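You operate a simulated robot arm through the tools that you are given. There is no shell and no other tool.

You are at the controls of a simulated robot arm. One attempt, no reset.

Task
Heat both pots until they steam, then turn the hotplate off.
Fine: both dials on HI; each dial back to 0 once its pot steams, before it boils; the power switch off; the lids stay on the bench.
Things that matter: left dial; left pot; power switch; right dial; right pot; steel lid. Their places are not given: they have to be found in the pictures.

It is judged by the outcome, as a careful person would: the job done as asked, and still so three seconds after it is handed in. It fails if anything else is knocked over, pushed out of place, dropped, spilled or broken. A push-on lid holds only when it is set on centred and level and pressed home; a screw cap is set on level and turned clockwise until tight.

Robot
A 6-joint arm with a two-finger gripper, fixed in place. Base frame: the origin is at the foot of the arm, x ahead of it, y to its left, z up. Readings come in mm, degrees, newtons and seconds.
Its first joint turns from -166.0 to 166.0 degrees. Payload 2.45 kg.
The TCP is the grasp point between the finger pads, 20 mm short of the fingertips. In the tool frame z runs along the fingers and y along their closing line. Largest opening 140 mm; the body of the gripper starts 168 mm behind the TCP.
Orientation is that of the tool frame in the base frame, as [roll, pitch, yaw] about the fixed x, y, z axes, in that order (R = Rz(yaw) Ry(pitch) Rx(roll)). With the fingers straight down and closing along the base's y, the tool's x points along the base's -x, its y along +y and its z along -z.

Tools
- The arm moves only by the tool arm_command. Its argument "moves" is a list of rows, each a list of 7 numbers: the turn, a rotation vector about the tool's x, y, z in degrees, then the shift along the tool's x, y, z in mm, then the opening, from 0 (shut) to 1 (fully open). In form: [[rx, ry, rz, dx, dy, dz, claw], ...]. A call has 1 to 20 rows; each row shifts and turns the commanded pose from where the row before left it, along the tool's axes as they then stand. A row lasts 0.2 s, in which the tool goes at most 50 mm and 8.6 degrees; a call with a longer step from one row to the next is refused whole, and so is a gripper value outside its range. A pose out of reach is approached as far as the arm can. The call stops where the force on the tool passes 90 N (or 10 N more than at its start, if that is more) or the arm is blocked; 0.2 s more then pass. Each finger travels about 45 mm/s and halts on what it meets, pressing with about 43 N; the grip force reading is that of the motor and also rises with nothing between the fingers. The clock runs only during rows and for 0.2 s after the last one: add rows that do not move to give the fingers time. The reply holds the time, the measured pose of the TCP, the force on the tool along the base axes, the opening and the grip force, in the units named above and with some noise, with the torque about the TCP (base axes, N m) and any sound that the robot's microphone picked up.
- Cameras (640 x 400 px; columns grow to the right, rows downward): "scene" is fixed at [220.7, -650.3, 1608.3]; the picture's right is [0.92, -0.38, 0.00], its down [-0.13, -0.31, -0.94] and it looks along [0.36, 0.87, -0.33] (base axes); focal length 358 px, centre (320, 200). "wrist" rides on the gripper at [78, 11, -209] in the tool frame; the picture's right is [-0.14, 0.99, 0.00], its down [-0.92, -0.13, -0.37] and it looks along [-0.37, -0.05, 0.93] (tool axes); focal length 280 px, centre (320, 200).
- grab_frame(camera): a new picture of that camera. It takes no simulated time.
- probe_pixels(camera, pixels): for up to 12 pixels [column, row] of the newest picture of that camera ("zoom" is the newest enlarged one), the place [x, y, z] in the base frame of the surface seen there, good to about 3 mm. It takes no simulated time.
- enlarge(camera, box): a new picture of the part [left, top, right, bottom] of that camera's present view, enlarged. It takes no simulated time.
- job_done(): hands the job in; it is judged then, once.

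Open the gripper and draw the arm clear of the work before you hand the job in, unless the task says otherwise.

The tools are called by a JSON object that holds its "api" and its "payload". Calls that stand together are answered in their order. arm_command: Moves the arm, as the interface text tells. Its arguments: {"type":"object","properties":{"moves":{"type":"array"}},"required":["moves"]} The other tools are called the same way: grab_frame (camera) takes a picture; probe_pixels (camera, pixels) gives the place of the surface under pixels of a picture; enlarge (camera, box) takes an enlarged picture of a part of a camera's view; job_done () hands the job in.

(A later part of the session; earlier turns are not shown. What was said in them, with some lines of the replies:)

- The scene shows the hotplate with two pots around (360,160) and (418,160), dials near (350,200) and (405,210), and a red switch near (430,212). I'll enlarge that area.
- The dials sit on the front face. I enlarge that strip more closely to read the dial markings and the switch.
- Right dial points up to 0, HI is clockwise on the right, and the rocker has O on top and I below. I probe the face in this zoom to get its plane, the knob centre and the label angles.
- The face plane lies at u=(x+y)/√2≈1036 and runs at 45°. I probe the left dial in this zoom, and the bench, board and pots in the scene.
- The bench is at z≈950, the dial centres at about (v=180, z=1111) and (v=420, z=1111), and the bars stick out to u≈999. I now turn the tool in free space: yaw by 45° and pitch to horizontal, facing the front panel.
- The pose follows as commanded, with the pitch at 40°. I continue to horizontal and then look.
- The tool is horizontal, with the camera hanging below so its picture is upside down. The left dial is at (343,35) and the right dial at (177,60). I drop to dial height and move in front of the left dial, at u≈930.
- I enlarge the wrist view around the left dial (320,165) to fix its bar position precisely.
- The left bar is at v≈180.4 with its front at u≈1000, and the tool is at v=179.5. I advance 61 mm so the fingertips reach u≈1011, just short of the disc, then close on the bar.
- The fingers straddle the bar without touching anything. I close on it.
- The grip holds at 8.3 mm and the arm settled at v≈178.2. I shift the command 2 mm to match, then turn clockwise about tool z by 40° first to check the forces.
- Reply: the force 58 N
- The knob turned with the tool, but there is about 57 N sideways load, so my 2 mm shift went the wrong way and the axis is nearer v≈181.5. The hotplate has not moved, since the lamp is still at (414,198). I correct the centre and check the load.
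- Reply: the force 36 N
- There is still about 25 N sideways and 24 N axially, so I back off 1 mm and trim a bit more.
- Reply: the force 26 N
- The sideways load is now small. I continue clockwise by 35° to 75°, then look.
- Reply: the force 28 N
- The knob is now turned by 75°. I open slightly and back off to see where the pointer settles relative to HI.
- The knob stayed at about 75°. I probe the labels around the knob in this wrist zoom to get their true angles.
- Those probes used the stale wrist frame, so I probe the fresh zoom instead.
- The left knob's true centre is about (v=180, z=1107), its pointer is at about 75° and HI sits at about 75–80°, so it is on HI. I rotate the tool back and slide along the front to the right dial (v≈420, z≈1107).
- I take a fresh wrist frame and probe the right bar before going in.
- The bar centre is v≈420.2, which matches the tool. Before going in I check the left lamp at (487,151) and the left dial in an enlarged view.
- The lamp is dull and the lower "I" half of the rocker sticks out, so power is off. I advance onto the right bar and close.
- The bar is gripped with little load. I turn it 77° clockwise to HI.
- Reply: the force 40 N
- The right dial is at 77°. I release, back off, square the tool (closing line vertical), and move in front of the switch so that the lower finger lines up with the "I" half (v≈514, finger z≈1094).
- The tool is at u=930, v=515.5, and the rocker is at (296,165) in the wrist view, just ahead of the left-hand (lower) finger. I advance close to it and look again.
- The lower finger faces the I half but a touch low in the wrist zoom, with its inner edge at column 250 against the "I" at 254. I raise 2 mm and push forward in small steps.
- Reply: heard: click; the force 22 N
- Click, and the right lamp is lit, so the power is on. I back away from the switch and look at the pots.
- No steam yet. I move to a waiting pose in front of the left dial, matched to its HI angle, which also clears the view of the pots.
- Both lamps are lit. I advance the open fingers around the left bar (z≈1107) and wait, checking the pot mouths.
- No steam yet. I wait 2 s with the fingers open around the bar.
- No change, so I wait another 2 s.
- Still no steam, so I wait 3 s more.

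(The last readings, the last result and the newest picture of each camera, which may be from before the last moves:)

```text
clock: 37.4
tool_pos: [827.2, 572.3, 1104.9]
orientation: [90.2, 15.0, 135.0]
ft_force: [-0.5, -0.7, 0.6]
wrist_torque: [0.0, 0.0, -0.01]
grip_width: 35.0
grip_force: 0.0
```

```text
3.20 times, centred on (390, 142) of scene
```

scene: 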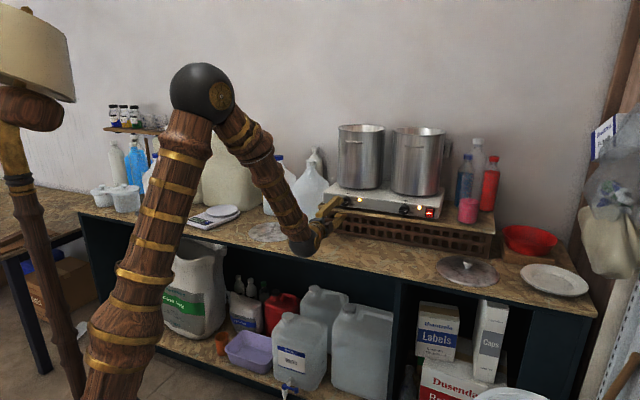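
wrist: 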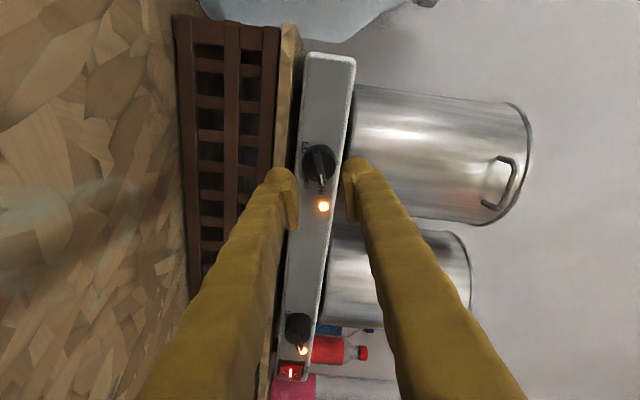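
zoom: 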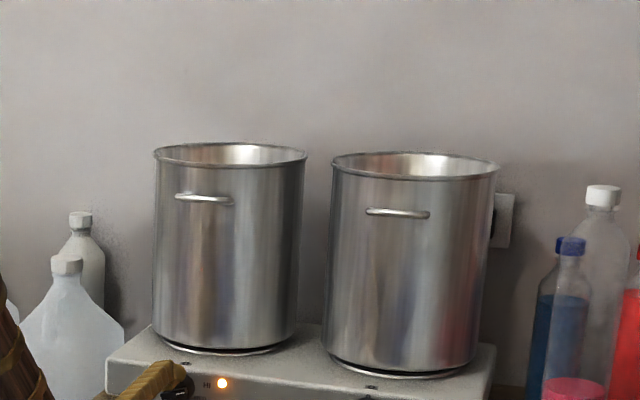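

Still nothing at t=37. I trim the height up by 1.5 mm and wait 3 s more.

{"api": "arm_command", "payload": {"moves": [[0, 0, 0, -0.4, 1.4, 0, 0.25], [0, 0, 0, 0, 0, 0, 0.25], [0, 0, 0, 0, 0, 0, 0.25], [0, 0, 0, 0, 0, 0, 0.25], [0, 0, 0, 0, 0, 0, 0.25], [0, 0, 0, 0, 0, 0, 0.25], [0, 0, 0, 0, 0, 0, 0.25], [0, 0, 0, 0, 0, 0, 0.25], [0, 0, 0, 0, 0, 0, 0.25], [0, 0, 0, 0, 0, 0, 0.25], [0, 0, 0, 0, 0, 0, 0.25], [0, 0, 0, 0, 0, 0, 0.25], [0, 0, 0, 0, 0, 0, 0.25], [0, 0, 0, 0, 0, 0, 0.25]]}}

{"api": "enlarge", "payload": {"camera": "scene", "box": [310, 80, 470, 205]}}

```text
clock: 40.4
tool_pos: [827.7, 572.8, 1107.4]
orientation: [90.0, 15.0, 135.0]
ft_force: [-0.1, -0.2, 0.6]
wrist_torque: [-0.01, -0.01, -0.06]
grip_width: 34.9
grip_force: 0.0
```

```text
3.20 times, centred on (390, 142) of scene
```

zoom: 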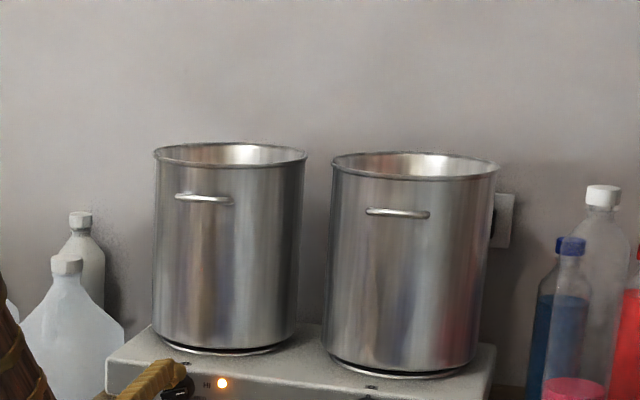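

Still nothing at t=40.4, so I keep waiting 3 s at a time.

{"api": "arm_command", "payload": {"moves": [[0, 0, 0, 0, 0, 0, 0.25], [0, 0, 0, 0, 0, 0, 0.25], [0, 0, 0, 0, 0, 0, 0.25], [0, 0, 0, 0, 0, 0, 0.25], [0, 0, 0, 0, 0, 0, 0.25], [0, 0, 0, 0, 0, 0, 0.25], [0, 0, 0, 0, 0, 0, 0.25], [0, 0, 0, 0, 0, 0, 0.25], [0, 0, 0, 0, 0, 0, 0.25], [0, 0, 0, 0, 0, 0, 0.25], [0, 0, 0, 0, 0, 0, 0.25], [0, 0, 0, 0, 0, 0, 0.25], [0, 0, 0, 0, 0, 0, 0.25], [0, 0, 0, 0, 0, 0, 0.25]]}}

{"api": "enlarge", "payload": {"camera": "scene", "box": [310, 80, 470, 205]}}

```text
clock: 43.4
tool_pos: [828.2, 572.0, 1107.5]
orientation: [90.1, 14.9, 135.0]
ft_force: [0.0, 0.1, 0.2]
wrist_torque: [-0.02, 0.02, 0.0]
grip_width: 35.0
grip_force: 0.1
```

```text
3.20 times, centred on (390, 142) of scene
```

zoom: 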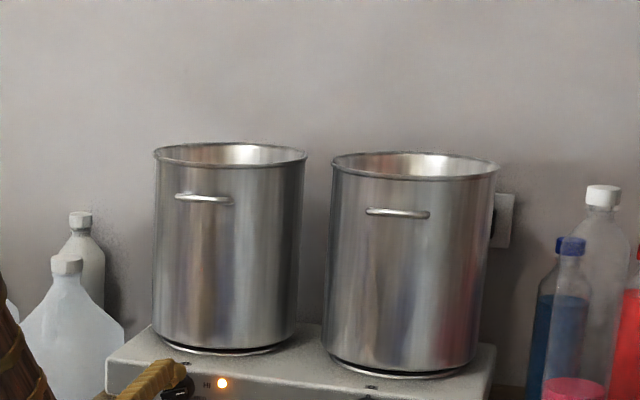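

No steam at t=43.4; waiting another 3 s.

{"api": "arm_command", "payload": {"moves": [[0, 0, 0, 0, 0, 0, 0.25], [0, 0, 0, 0, 0, 0, 0.25], [0, 0, 0, 0, 0, 0, 0.25], [0, 0, 0, 0, 0, 0, 0.25], [0, 0, 0, 0, 0, 0, 0.25], [0, 0, 0, 0, 0, 0, 0.25], [0, 0, 0, 0, 0, 0, 0.25], [0, 0, 0, 0, 0, 0, 0.25], [0, 0, 0, 0, 0, 0, 0.25], [0, 0, 0, 0, 0, 0, 0.25], [0, 0, 0, 0, 0, 0, 0.25], [0, 0, 0, 0, 0, 0, 0.25], [0, 0, 0, 0, 0, 0, 0.25], [0, 0, 0, 0, 0, 0, 0.25]]}}

{"api": "enlarge", "payload": {"camera": "scene", "box": [310, 80, 470, 205]}}

```text
clock: 46.4
tool_pos: [828.3, 572.5, 1107.8]
orientation: [89.9, 14.9, 135.1]
ft_force: [0.4, -0.6, 0.2]
wrist_torque: [0.02, 0.0, 0.02]
grip_width: 35.0
grip_force: 0.1
```

```text
3.20 times, centred on (390, 142) of scene
```

zoom: 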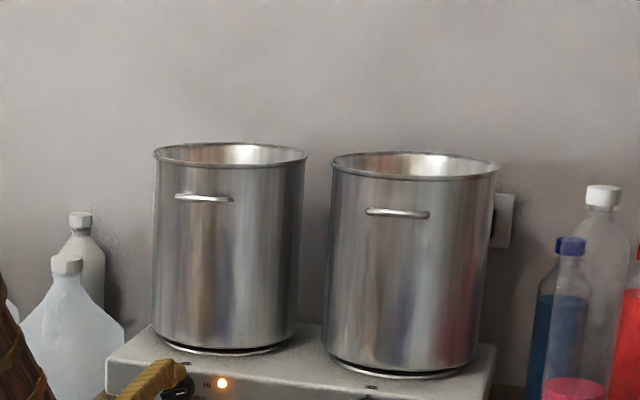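

No steam at t=46.4; waiting another 3 s.

{"api": "arm_command", "payload": {"moves": [[0, 0, 0, 0, 0, 0, 0.25], [0, 0, 0, 0, 0, 0, 0.25], [0, 0, 0, 0, 0, 0, 0.25], [0, 0, 0, 0, 0, 0, 0.25], [0, 0, 0, 0, 0, 0, 0.25], [0, 0, 0, 0, 0, 0, 0.25], [0, 0, 0, 0, 0, 0, 0.25], [0, 0, 0, 0, 0, 0, 0.25], [0, 0, 0, 0, 0, 0, 0.25], [0, 0, 0, 0, 0, 0, 0.25], [0, 0, 0, 0, 0, 0, 0.25], [0, 0, 0, 0, 0, 0, 0.25], [0, 0, 0, 0, 0, 0, 0.25], [0, 0, 0, 0, 0, 0, 0.25]]}}

{"api": "enlarge", "payload": {"camera": "scene", "box": [310, 80, 470, 205]}}

```text
clock: 49.4
tool_pos: [828.8, 571.8, 1107.3]
orientation: [90.1, 15.0, 135.0]
ft_force: [0.0, 0.8, -0.7]
wrist_torque: [0.0, 0.01, -0.03]
grip_width: 35.0
grip_force: 0.0
```

```text
3.20 times, centred on (390, 142) of scene
```

zoom: 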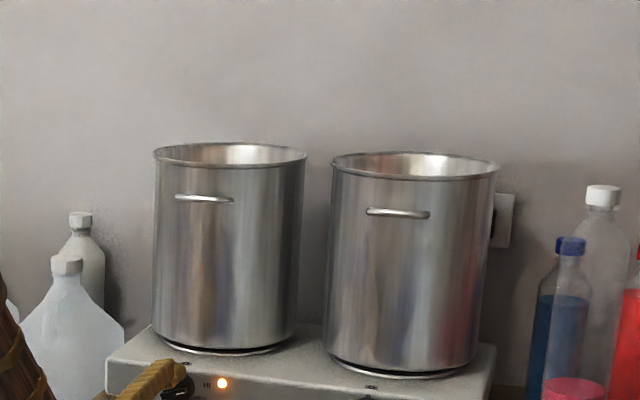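

No clear steam at t=49.4; waiting another 3 s.

{"api": "arm_command", "payload": {"moves": [[0, 0, 0, 0, 0, 0, 0.25], [0, 0, 0, 0, 0, 0, 0.25], [0, 0, 0, 0, 0, 0, 0.25], [0, 0, 0, 0, 0, 0, 0.25], [0, 0, 0, 0, 0, 0, 0.25], [0, 0, 0, 0, 0, 0, 0.25], [0, 0, 0, 0, 0, 0, 0.25], [0, 0, 0, 0, 0, 0, 0.25], [0, 0, 0, 0, 0, 0, 0.25], [0, 0, 0, 0, 0, 0, 0.25], [0, 0, 0, 0, 0, 0, 0.25], [0, 0, 0, 0, 0, 0, 0.25], [0, 0, 0, 0, 0, 0, 0.25], [0, 0, 0, 0, 0, 0, 0.25]]}}

{"api": "enlarge", "payload": {"camera": "scene", "box": [310, 80, 470, 205]}}

```text
clock: 52.4
tool_pos: [827.9, 572.5, 1106.4]
orientation: [90.0, 14.9, 135.0]
ft_force: [-0.1, 0.4, 0.3]
wrist_torque: [-0.04, 0.01, -0.02]
grip_width: 35.2
grip_force: 0.0
```

```text
3.20 times, centred on (390, 142) of scene
```

zoom: 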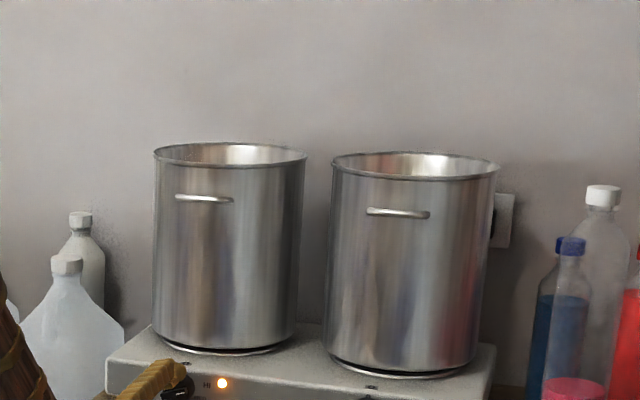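

No steam yet at t=52.4; waiting another 3 s and looking a bit closer at the mouths.

{"api": "arm_command", "payload": {"moves": [[0, 0, 0, 0, 0, 0, 0.25], [0, 0, 0, 0, 0, 0, 0.25], [0, 0, 0, 0, 0, 0, 0.25], [0, 0, 0, 0, 0, 0, 0.25], [0, 0, 0, 0, 0, 0, 0.25], [0, 0, 0, 0, 0, 0, 0.25], [0, 0, 0, 0, 0, 0, 0.25], [0, 0, 0, 0, 0, 0, 0.25], [0, 0, 0, 0, 0, 0, 0.25], [0, 0, 0, 0, 0, 0, 0.25], [0, 0, 0, 0, 0, 0, 0.25], [0, 0, 0, 0, 0, 0, 0.25], [0, 0, 0, 0, 0, 0, 0.25], [0, 0, 0, 0, 0, 0, 0.25]]}}

{"api": "enlarge", "payload": {"camera": "scene", "box": [335, 70, 455, 145]}}

```text
clock: 55.4
tool_pos: [828.9, 572.1, 1105.8]
orientation: [90.1, 15.1, 134.9]
ft_force: [-0.4, -0.1, 0.5]
wrist_torque: [-0.02, 0.05, -0.01]
grip_width: 35.0
grip_force: 0.0
```

```text
5.33 times, centred on (395, 108) of scene
```

zoom: 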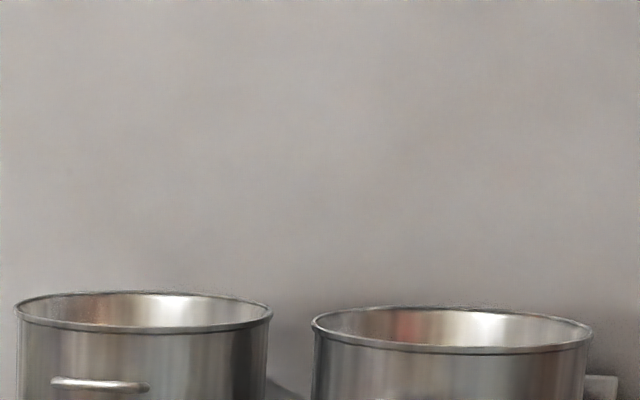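

Nothing yet at t=55.4; waiting another 3 s with the same close view.

{"api": "arm_command", "payload": {"moves": [[0, 0, 0, 0, 0, 0, 0.25], [0, 0, 0, 0, 0, 0, 0.25], [0, 0, 0, 0, 0, 0, 0.25], [0, 0, 0, 0, 0, 0, 0.25], [0, 0, 0, 0, 0, 0, 0.25], [0, 0, 0, 0, 0, 0, 0.25], [0, 0, 0, 0, 0, 0, 0.25], [0, 0, 0, 0, 0, 0, 0.25], [0, 0, 0, 0, 0, 0, 0.25], [0, 0, 0, 0, 0, 0, 0.25], [0, 0, 0, 0, 0, 0, 0.25], [0, 0, 0, 0, 0, 0, 0.25], [0, 0, 0, 0, 0, 0, 0.25], [0, 0, 0, 0, 0, 0, 0.25]]}}

{"api": "enlarge", "payload": {"camera": "scene", "box": [335, 70, 455, 145]}}

```text
clock: 58.4
tool_pos: [826.4, 572.3, 1107.1]
orientation: [90.1, 15.0, 134.9]
ft_force: [0.1, 0.0, 0.0]
wrist_torque: [-0.03, 0.02, -0.01]
grip_width: 35.0
grip_force: 0.0
```

```text
5.33 times, centred on (395, 108) of scene
```

zoom: 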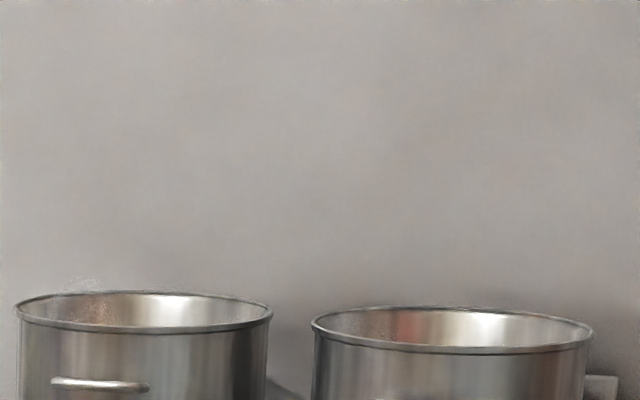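

There may be a faint haze at the left pot's rim near (75,285) of the zoom. I check it closer and advance 1 s.

{"api": "enlarge", "payload": {"camera": "scene", "box": [330, 95, 394, 135]}}

{"api": "arm_command", "payload": {"moves": [[0, 0, 0, 0, 0, 0, 0.25], [0, 0, 0, 0, 0, 0, 0.25], [0, 0, 0, 0, 0, 0, 0.25], [0, 0, 0, 0, 0, 0, 0.25]]}}

{"api": "enlarge", "payload": {"camera": "scene", "box": [335, 70, 455, 145]}}

```text
10.00 times, centred on (362, 115) of scene
```

zoom: 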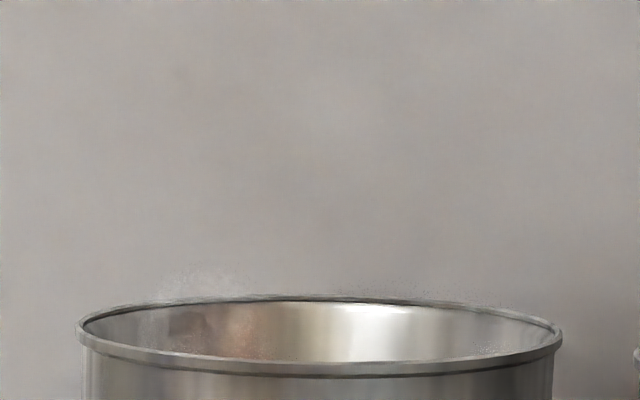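

```text
clock: 59.4
tool_pos: [827.9, 571.9, 1106.7]
orientation: [89.9, 15.0, 135.0]
ft_force: [0.6, 0.1, 0.2]
wrist_torque: [0.02, 0.01, 0.0]
grip_width: 35.2
grip_force: 0.1
```

```text
5.33 times, centred on (395, 108) of scene
```

zoom: 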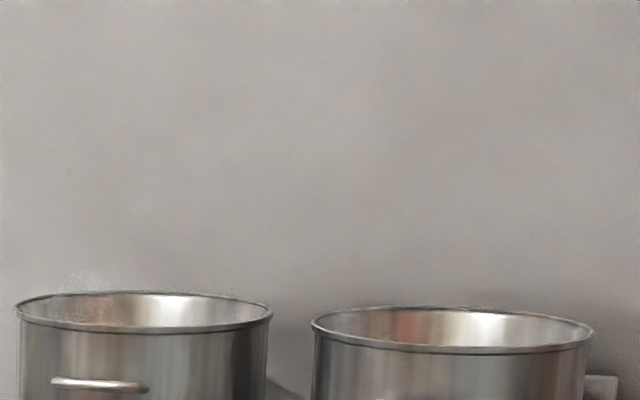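

A faint wisp is starting above the left pot at (80,278). I close on the left bar now, which uses 0.8 s, and look again to confirm.

{"api": "arm_command", "payload": {"moves": [[0, 0, 0, 0, 0, 0, 0.1], [0, 0, 0, 0, 0, 0, 0.0], [0, 0, 0, 0, 0, 0, 0.0], [0, 0, 0, 0, 0, 0, 0.0]]}}

{"api": "enlarge", "payload": {"camera": "scene", "box": [330, 95, 394, 135]}}

{"api": "enlarge", "payload": {"camera": "scene", "box": [384, 95, 448, 135]}}

```text
clock: 60.4
tool_pos: [827.8, 572.4, 1108.7]
orientation: [90.0, 15.0, 134.9]
ft_force: [2.5, 5.1, 12.0]
wrist_torque: [0.08, -0.07, 0.05]
grip_width: 8.2
grip_force: 35.9
```

```text
10.00 times, centred on (362, 115) of scene
```

zoom: 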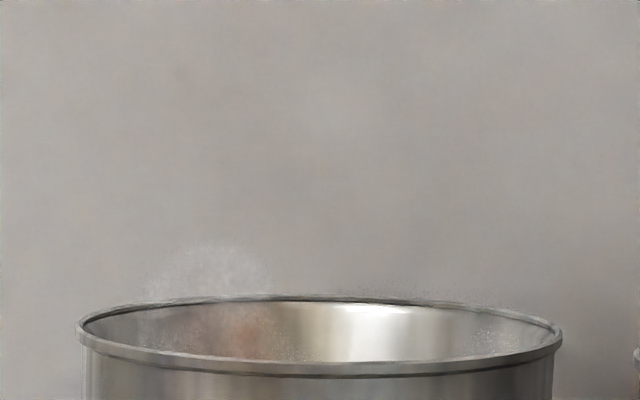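

```text
10.00 times, centred on (416, 115) of scene
```

zoom: 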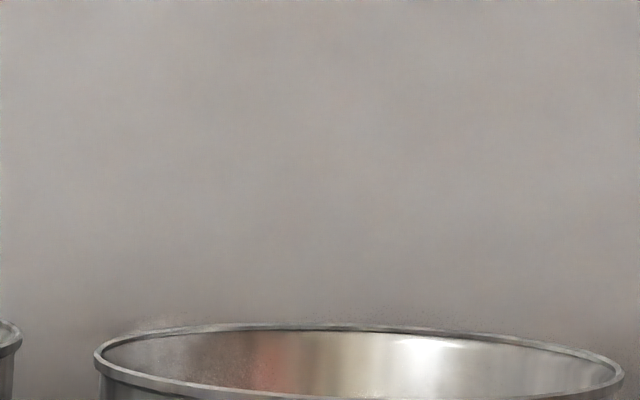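

The steam over the left pot is clearly visible and growing, rising to about (205,250). The right pot has none yet. I turn the left dial back 75° counter-clockwise to 0 now.

{"api": "arm_command", "payload": {"moves": [[0, 0, -7.5, 0, 0, 0, 0.0], [0, 0, -7.5, 0, 0, 0, 0.0], [0, 0, -7.5, 0, 0, 0, 0.0], [0, 0, -7.5, 0, 0, 0, 0.0], [0, 0, -7.5, 0, 0, 0, 0.0], [0, 0, -7.5, 0, 0, 0, 0.0], [0, 0, -7.5, 0, 0, 0, 0.0], [0, 0, -7.5, 0, 0, 0, 0.0], [0, 0, -7.5, 0, 0, 0, 0.0], [0, 0, -7.5, 0, 0, 0, 0.0]]}}

{"api": "enlarge", "payload": {"camera": "scene", "box": [310, 90, 470, 215]}}

```text
clock: 62.6
tool_pos: [826.8, 572.3, 1107.3]
orientation: [-79.6, 89.8, -34.7]
ft_force: [-9.7, 9.8, 26.4]
wrist_torque: [0.27, -0.14, 0.18]
grip_width: 8.2
grip_force: 35.7
```

```text
3.20 times, centred on (390, 152) of scene
```

zoom: 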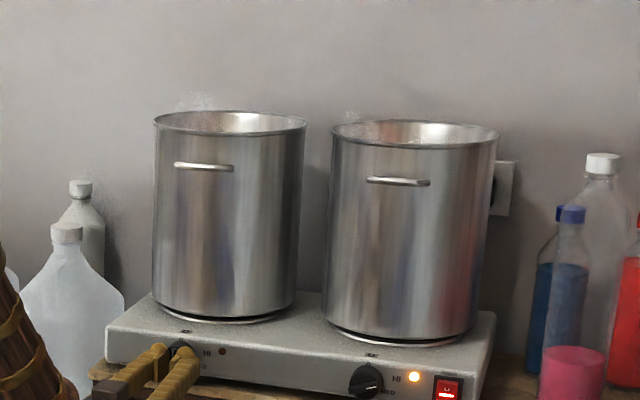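

The left lamp is off, and the right pot is just starting to steam at (350,115). I release and go straight to the right dial, rotating the tool to its HI angle on the way.

{"api": "arm_command", "payload": {"moves": [[0, 0, 0, 0, 0, 0, 0.25], [0, 0, 0, 0, 0, 0, 0.25], [0, 0, 0, 0, 0, -45, 0.25], [0, 0, 8.55, 0, -45, -13, 0.25], [0, 0, 8.55, -7.1, -47.5, 0, 0.25], [0, 0, 8.55, -14.0, -45.9, 0, 0.25], [0, 0, 8.55, -20.7, -43.3, 0, 0.25], [0, 0, 8.55, -26.8, -39.8, 0, 0.25], [0, 0, 8.55, -1.6, -1.8, 0, 0.25], [0, 0, 8.55, 0, 0, 0, 0.25], [0, 0, 8.55, 0, 0, 0, 0.25], [0, 0, 8.55, 0, 0, 0, 0.25]]}}

{"api": "enlarge", "payload": {"camera": "scene", "box": [310, 90, 470, 215]}}

{"api": "grab_frame", "payload": {"camera": "wrist"}}

```text
clock: 65.2
tool_pos: [956.5, 362.0, 1108.4]
orientation: [89.9, 13.0, 134.9]
ft_force: [-0.2, 0.4, 0.6]
wrist_torque: [0.0, 0.0, 0.0]
grip_width: 34.9
grip_force: 0.1
```

```text
3.20 times, centred on (390, 152) of scene
```

zoom: 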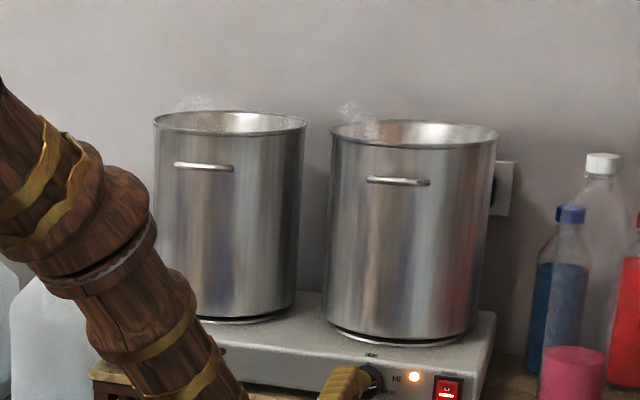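

```text
taken
```

wrist: 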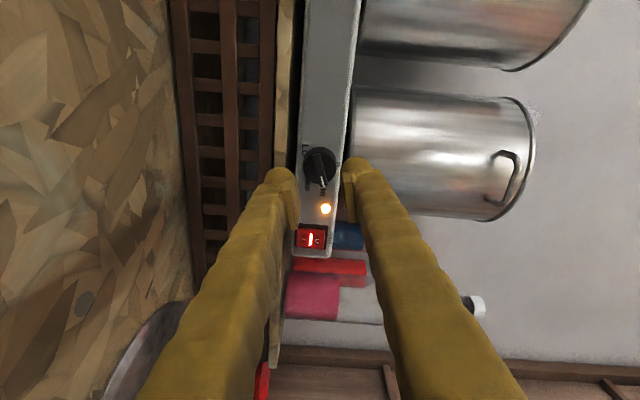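

The tool is aligned at v=420.4, and the right pot is clearly steaming at (352,110). I advance, grip the right bar, and turn it back 77° to 0.

{"api": "arm_command", "payload": {"moves": [[0, 0, 0, 0.2, -1, 30, 0.25], [0, 0, 0, 0, 0, 20, 0.25], [0, 0, 0, 0, 0, 8, 0.15], [0, 0, 0, 0, 0, 0, 0.0], [0, 0, 0, 0, 0, 0, 0.0], [0, 0, 0, 0, 0, 0, 0.0], [0, 0, -8.55, 0, 0, 0, 0.0], [0, 0, -8.55, 0, 0, 0, 0.0], [0, 0, -8.55, 0, 0, 0, 0.0], [0, 0, -8.55, 0, 0, 0, 0.0], [0, 0, -8.55, 0, 0, 0, 0.0], [0, 0, -8.55, 0, 0, 0, 0.0], [0, 0, -8.55, 0, 0, 0, 0.0], [0, 0, -8.55, 0, 0, 0, 0.0], [0, 0, -8.55, 0, 0, 0, 0.0]]}}

{"api": "enlarge", "payload": {"camera": "scene", "box": [310, 90, 470, 215]}}

{"api": "grab_frame", "payload": {"camera": "wrist"}}

```text
clock: 68.4
tool_pos: [996.9, 402.8, 1105.2]
orientation: [-87.8, 89.9, -42.8]
ft_force: [-7.7, 1.1, 25.5]
wrist_torque: [0.24, -0.15, 0.07]
grip_width: 8.1
grip_force: 35.7
```

```text
3.20 times, centred on (390, 152) of scene
```

zoom: 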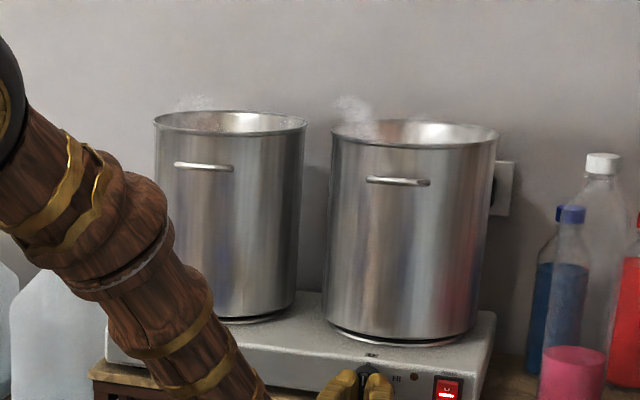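

```text
taken
```

wrist: 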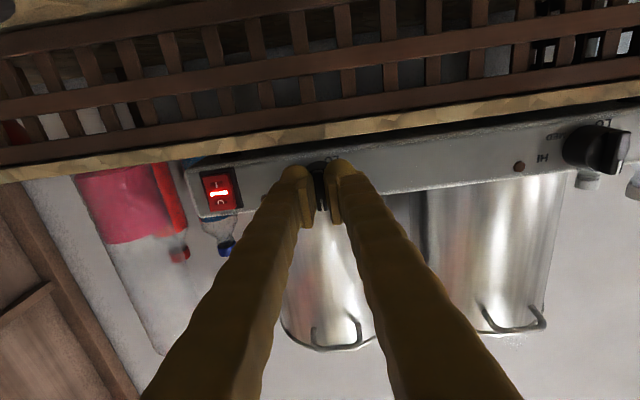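

Both lamps are off and both pots are steaming. I release, retreat, rotate to closing-line-vertical and line the lower finger up with the "O" half of the switch.

{"api": "arm_command", "payload": {"moves": [[0, 0, 0, 0, 0, 0, 0.25], [0, 0, 0, 0, 0, 0, 0.25], [0, 0, 0, 0, 0, -35, 0.25], [0, 0, 8.5, 0, 0, -23, 0.3], [0, 0, 8.5, 0, 0, 0, 0.45], [0, 0, 8.5, 0, 0, 0, 0.45], [0, 0, 8.5, 0, 0, 0, 0.45], [0, 0, 8.5, 0, 0, 0, 0.45], [0, 0, 8.5, 0, 0, 0, 0.45], [0, 0, 8.5, 0, 0, 0, 0.45], [0, 0, 8.5, 0, 0, 0, 0.45], [0, 0, 8.5, 0, 0, 0, 0.45], [0, 0, 8.5, 0, 0, 0, 0.45], [0, 0, 5, 0, 0, 0, 0.45], [0, 0, 0, -30, 15, 0, 0.45], [0, 0, 0, -30, 15, 0, 0.45], [0, 0, 0, -33.5, 15, 0, 0.45], [0, 0, 0, 0, 0, 0, 0.45]]}}

{"api": "enlarge", "payload": {"camera": "scene", "box": [310, 90, 470, 215]}}

{"api": "grab_frame", "payload": {"camera": "wrist"}}

```text
clock: 72.2
tool_pos: [1020.5, 297.4, 1153.2]
orientation: [90.0, 0.0, 135.0]
ft_force: [0.1, 0.2, 0.0]
wrist_torque: [0.01, 0.02, -0.01]
grip_width: 63.1
grip_force: 0.0
```

```text
3.20 times, centred on (390, 152) of scene
```

zoom: 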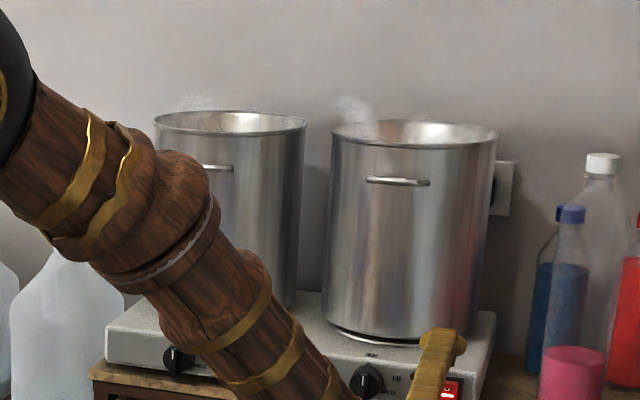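

```text
taken
```

wrist: 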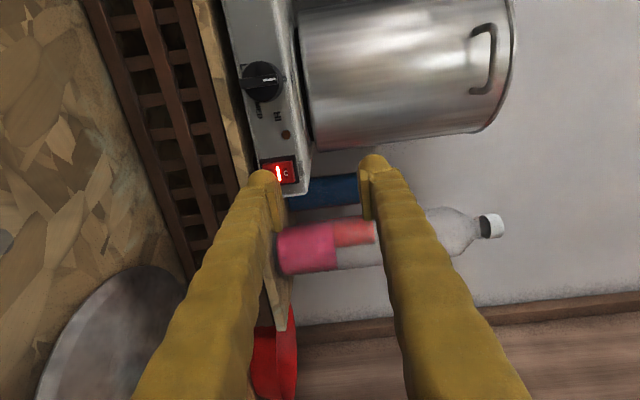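

The right dial points to 0 and the tool is at u=932, v=511, z=1153. I advance close to the switch and check the finger against the "O" half.

{"api": "arm_command", "payload": {"moves": [[0, 0, 0, -2.5, 0, 30, 0.45], [0, 0, 0, 0, 0, 25, 0.45], [0, 0, 0, 0, 0, 10, 0.45], [0, 0, 0, 0, 0, 0, 0.45]]}}

{"api": "enlarge", "payload": {"camera": "wrist", "box": [220, 100, 380, 200]}}

```text
clock: 73.2
tool_pos: [1071.4, 340.7, 1151.2]
orientation: [89.9, 0.0, 135.0]
ft_force: [-0.9, 0.1, -0.5]
wrist_torque: [0.03, -0.01, 0.01]
grip_width: 63.0
grip_force: 0.1
```

```text
4.00 times, centred on (300, 150) of wrist
```

zoom: 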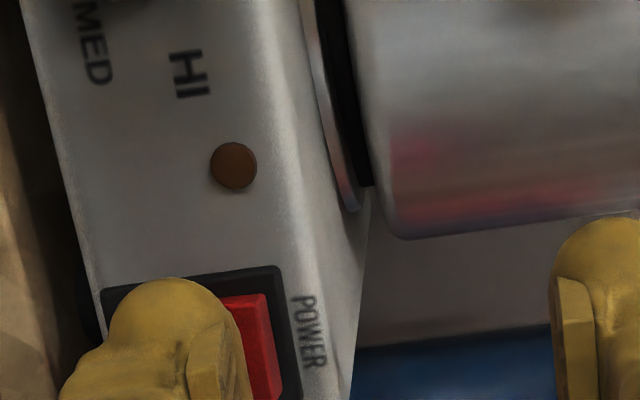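

The pad's inner edge at column 250 is still short of the rocker's top at about 272, so the finger sits close to the pivot. I raise 7 mm so it bears on the O half, then push in gently.

{"api": "arm_command", "payload": {"moves": [[0, 0, 0, 0, 7, 0, 0.45], [0, 0, 0, 0, 0, 3, 0.45], [0, 0, 0, 0, 0, 2, 0.45], [0, 0, 0, 0, 0, 2, 0.45], [0, 0, 0, 0, 0, 2, 0.45]]}}

{"api": "enlarge", "payload": {"camera": "wrist", "box": [220, 100, 380, 200]}}

```text
clock: 74.4
tool_pos: [1076.5, 346.0, 1158.0]
orientation: [90.0, 0.0, 135.0]
ft_force: [-0.4, -0.4, -0.5]
wrist_torque: [0.02, -0.02, 0.01]
grip_width: 62.9
grip_force: 0.0
heard: click
```

```text
4.00 times, centred on (300, 150) of wrist
```

zoom: 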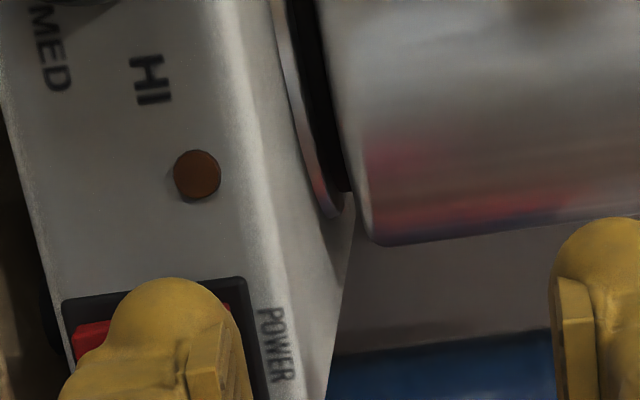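

A click was heard, so the switch has gone over. I back away and check the switch and both dials.

{"api": "arm_command", "payload": {"moves": [[0, 0, 0, 0, 0, -35, 0.45], [0, 0, 0, 0, 0, -45, 0.45], [0, 0, 0, 40, 0, -25, 0.45], [0, 0, 0, 40, 0, -25, 0.45], [0, 0, 0, 40, 0, -25, 0.45], [0, 0, 0, 40, 0, -25, 0.45], [0, 0, 0, 40, 0, -25, 0.45], [0, 0, 0, 40, 0, -25, 0.45], [0, 0, 0, 40, 0, 0, 0.45], [0, 0, 0, 40, 0, 0, 0.45]]}}

{"api": "grab_frame", "payload": {"camera": "scene"}}

{"api": "enlarge", "payload": {"camera": "scene", "box": [320, 165, 448, 245]}}

{"api": "enlarge", "payload": {"camera": "scene", "box": [380, 190, 444, 230]}}

```text
clock: 76.6
tool_pos: [687.6, 410.4, 1160.8]
orientation: [90.0, 0.0, 135.0]
ft_force: [0.0, 0.2, 0.4]
wrist_torque: [0.0, 0.02, 0.0]
grip_width: 63.1
grip_force: 0.0
```

```text
taken
```

scene: 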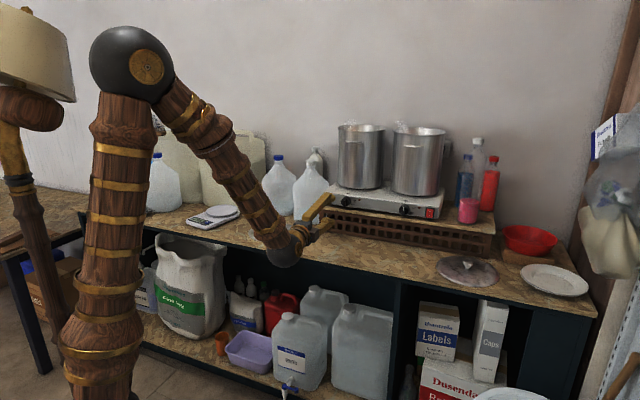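

```text
5.00 times, centred on (384, 205) of scene
```

zoom: 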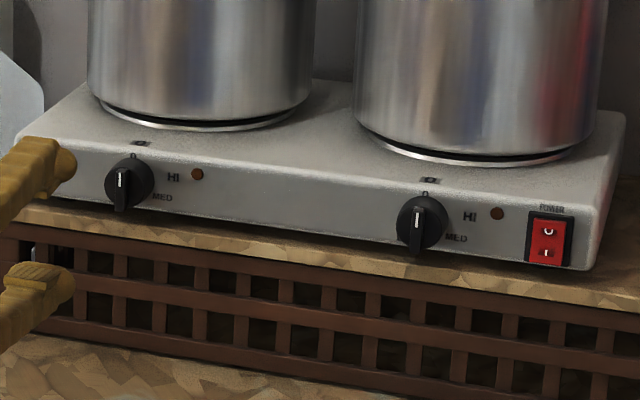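

```text
10.00 times, centred on (412, 210) of scene
```

zoom: 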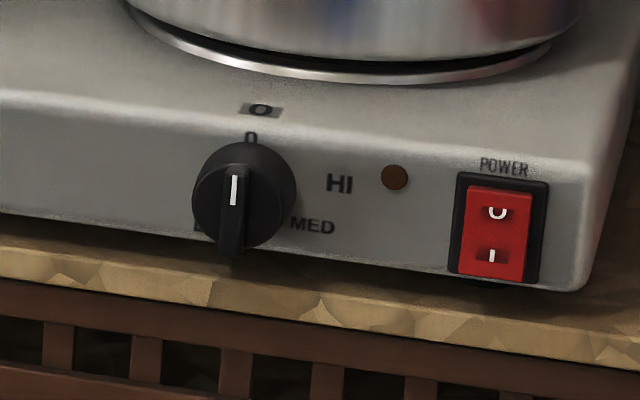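

The dials point to 0, the lamps are dark, and the rocker looks as it did at the start (off). Both pots still steam gently and the lids are on the bench. I open the gripper and draw the arm back and up, clear of the work.

{"api": "arm_command", "payload": {"moves": [[0, 0, 0, 0, 25, -30, 0.6], [0, 0, 0, 0, 25, -30, 0.8], [0, 0, 0, 0, 25, -30, 1.0], [0, 0, 0, 0, 25, -30, 1.0], [0, 0, 0, 0, 20, 0, 1.0], [0, 0, 0, 0, 0, 0, 1.0], [0, 0, 0, 0, 0, 0, 1.0]]}}

{"api": "grab_frame", "payload": {"camera": "scene"}}

{"api": "enlarge", "payload": {"camera": "scene", "box": [310, 90, 470, 215]}}

```text
clock: 78.2
tool_pos: [601.3, 324.8, 1277.7]
orientation: [90.0, -0.1, 135.1]
ft_force: [-0.2, -0.2, -0.7]
wrist_torque: [-0.01, 0.02, -0.01]
grip_width: 140.2
grip_force: 0.0
```

```text
taken
```

scene: 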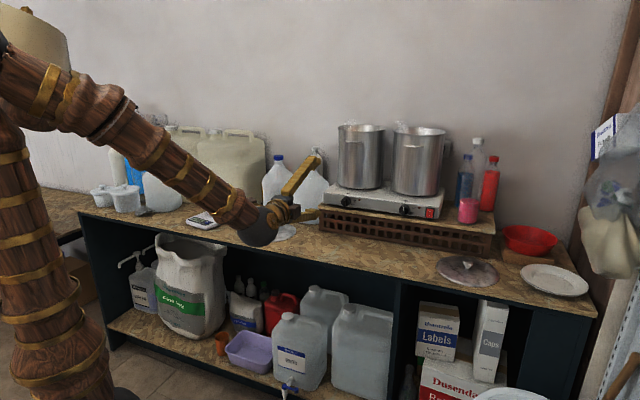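

```text
3.20 times, centred on (390, 152) of scene
```

zoom: 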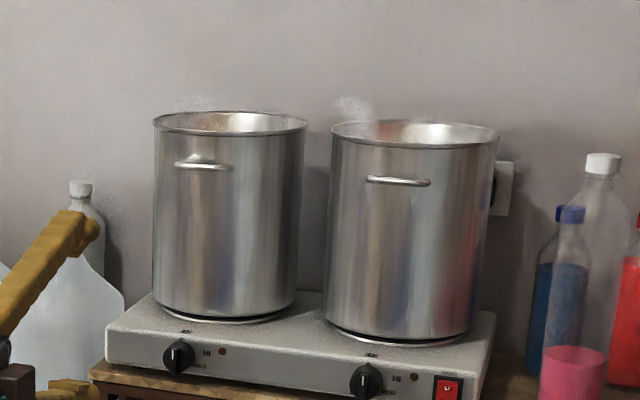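

Both dials are at 0, the power is off, both pots are steaming, and nothing has been disturbed. The gripper is open and the arm is clear, so I hand the job in.

{"api": "job_done", "payload": {}}

```text
The job is handed in.
```

Both pots were heated until they steamed, then both dials went back to 0 and the power switch off. I've handed the job in but haven't seen the judging result.

- **Heating:** I set both dials to HI (left turned 75°, right 77°) and then switched the power on. Both lamps lit.
- **Left pot:** steam showed about 32 s after power on. I turned its dial back to 0 about 4 s later, and its lamp went out.
- **Right pot:** steam showed a few seconds after the left. I turned its dial back to 0 about 6 s later, and its lamp went out.
- **Boiling:** I saw and heard no sign of boiling on either pot.
- **Power switch:** I pressed the O side and heard it click. The rocker looks the same as at the start, when it was off.
- **Bench:** the lids stayed on the bench, and nothing looked moved or knocked over in the last pictures. While I was first turning the left dial, the sideways force on it reached about 57 N, but the hotplate did not shift.

The gripper was open and the arm was clear of the work when I handed in.
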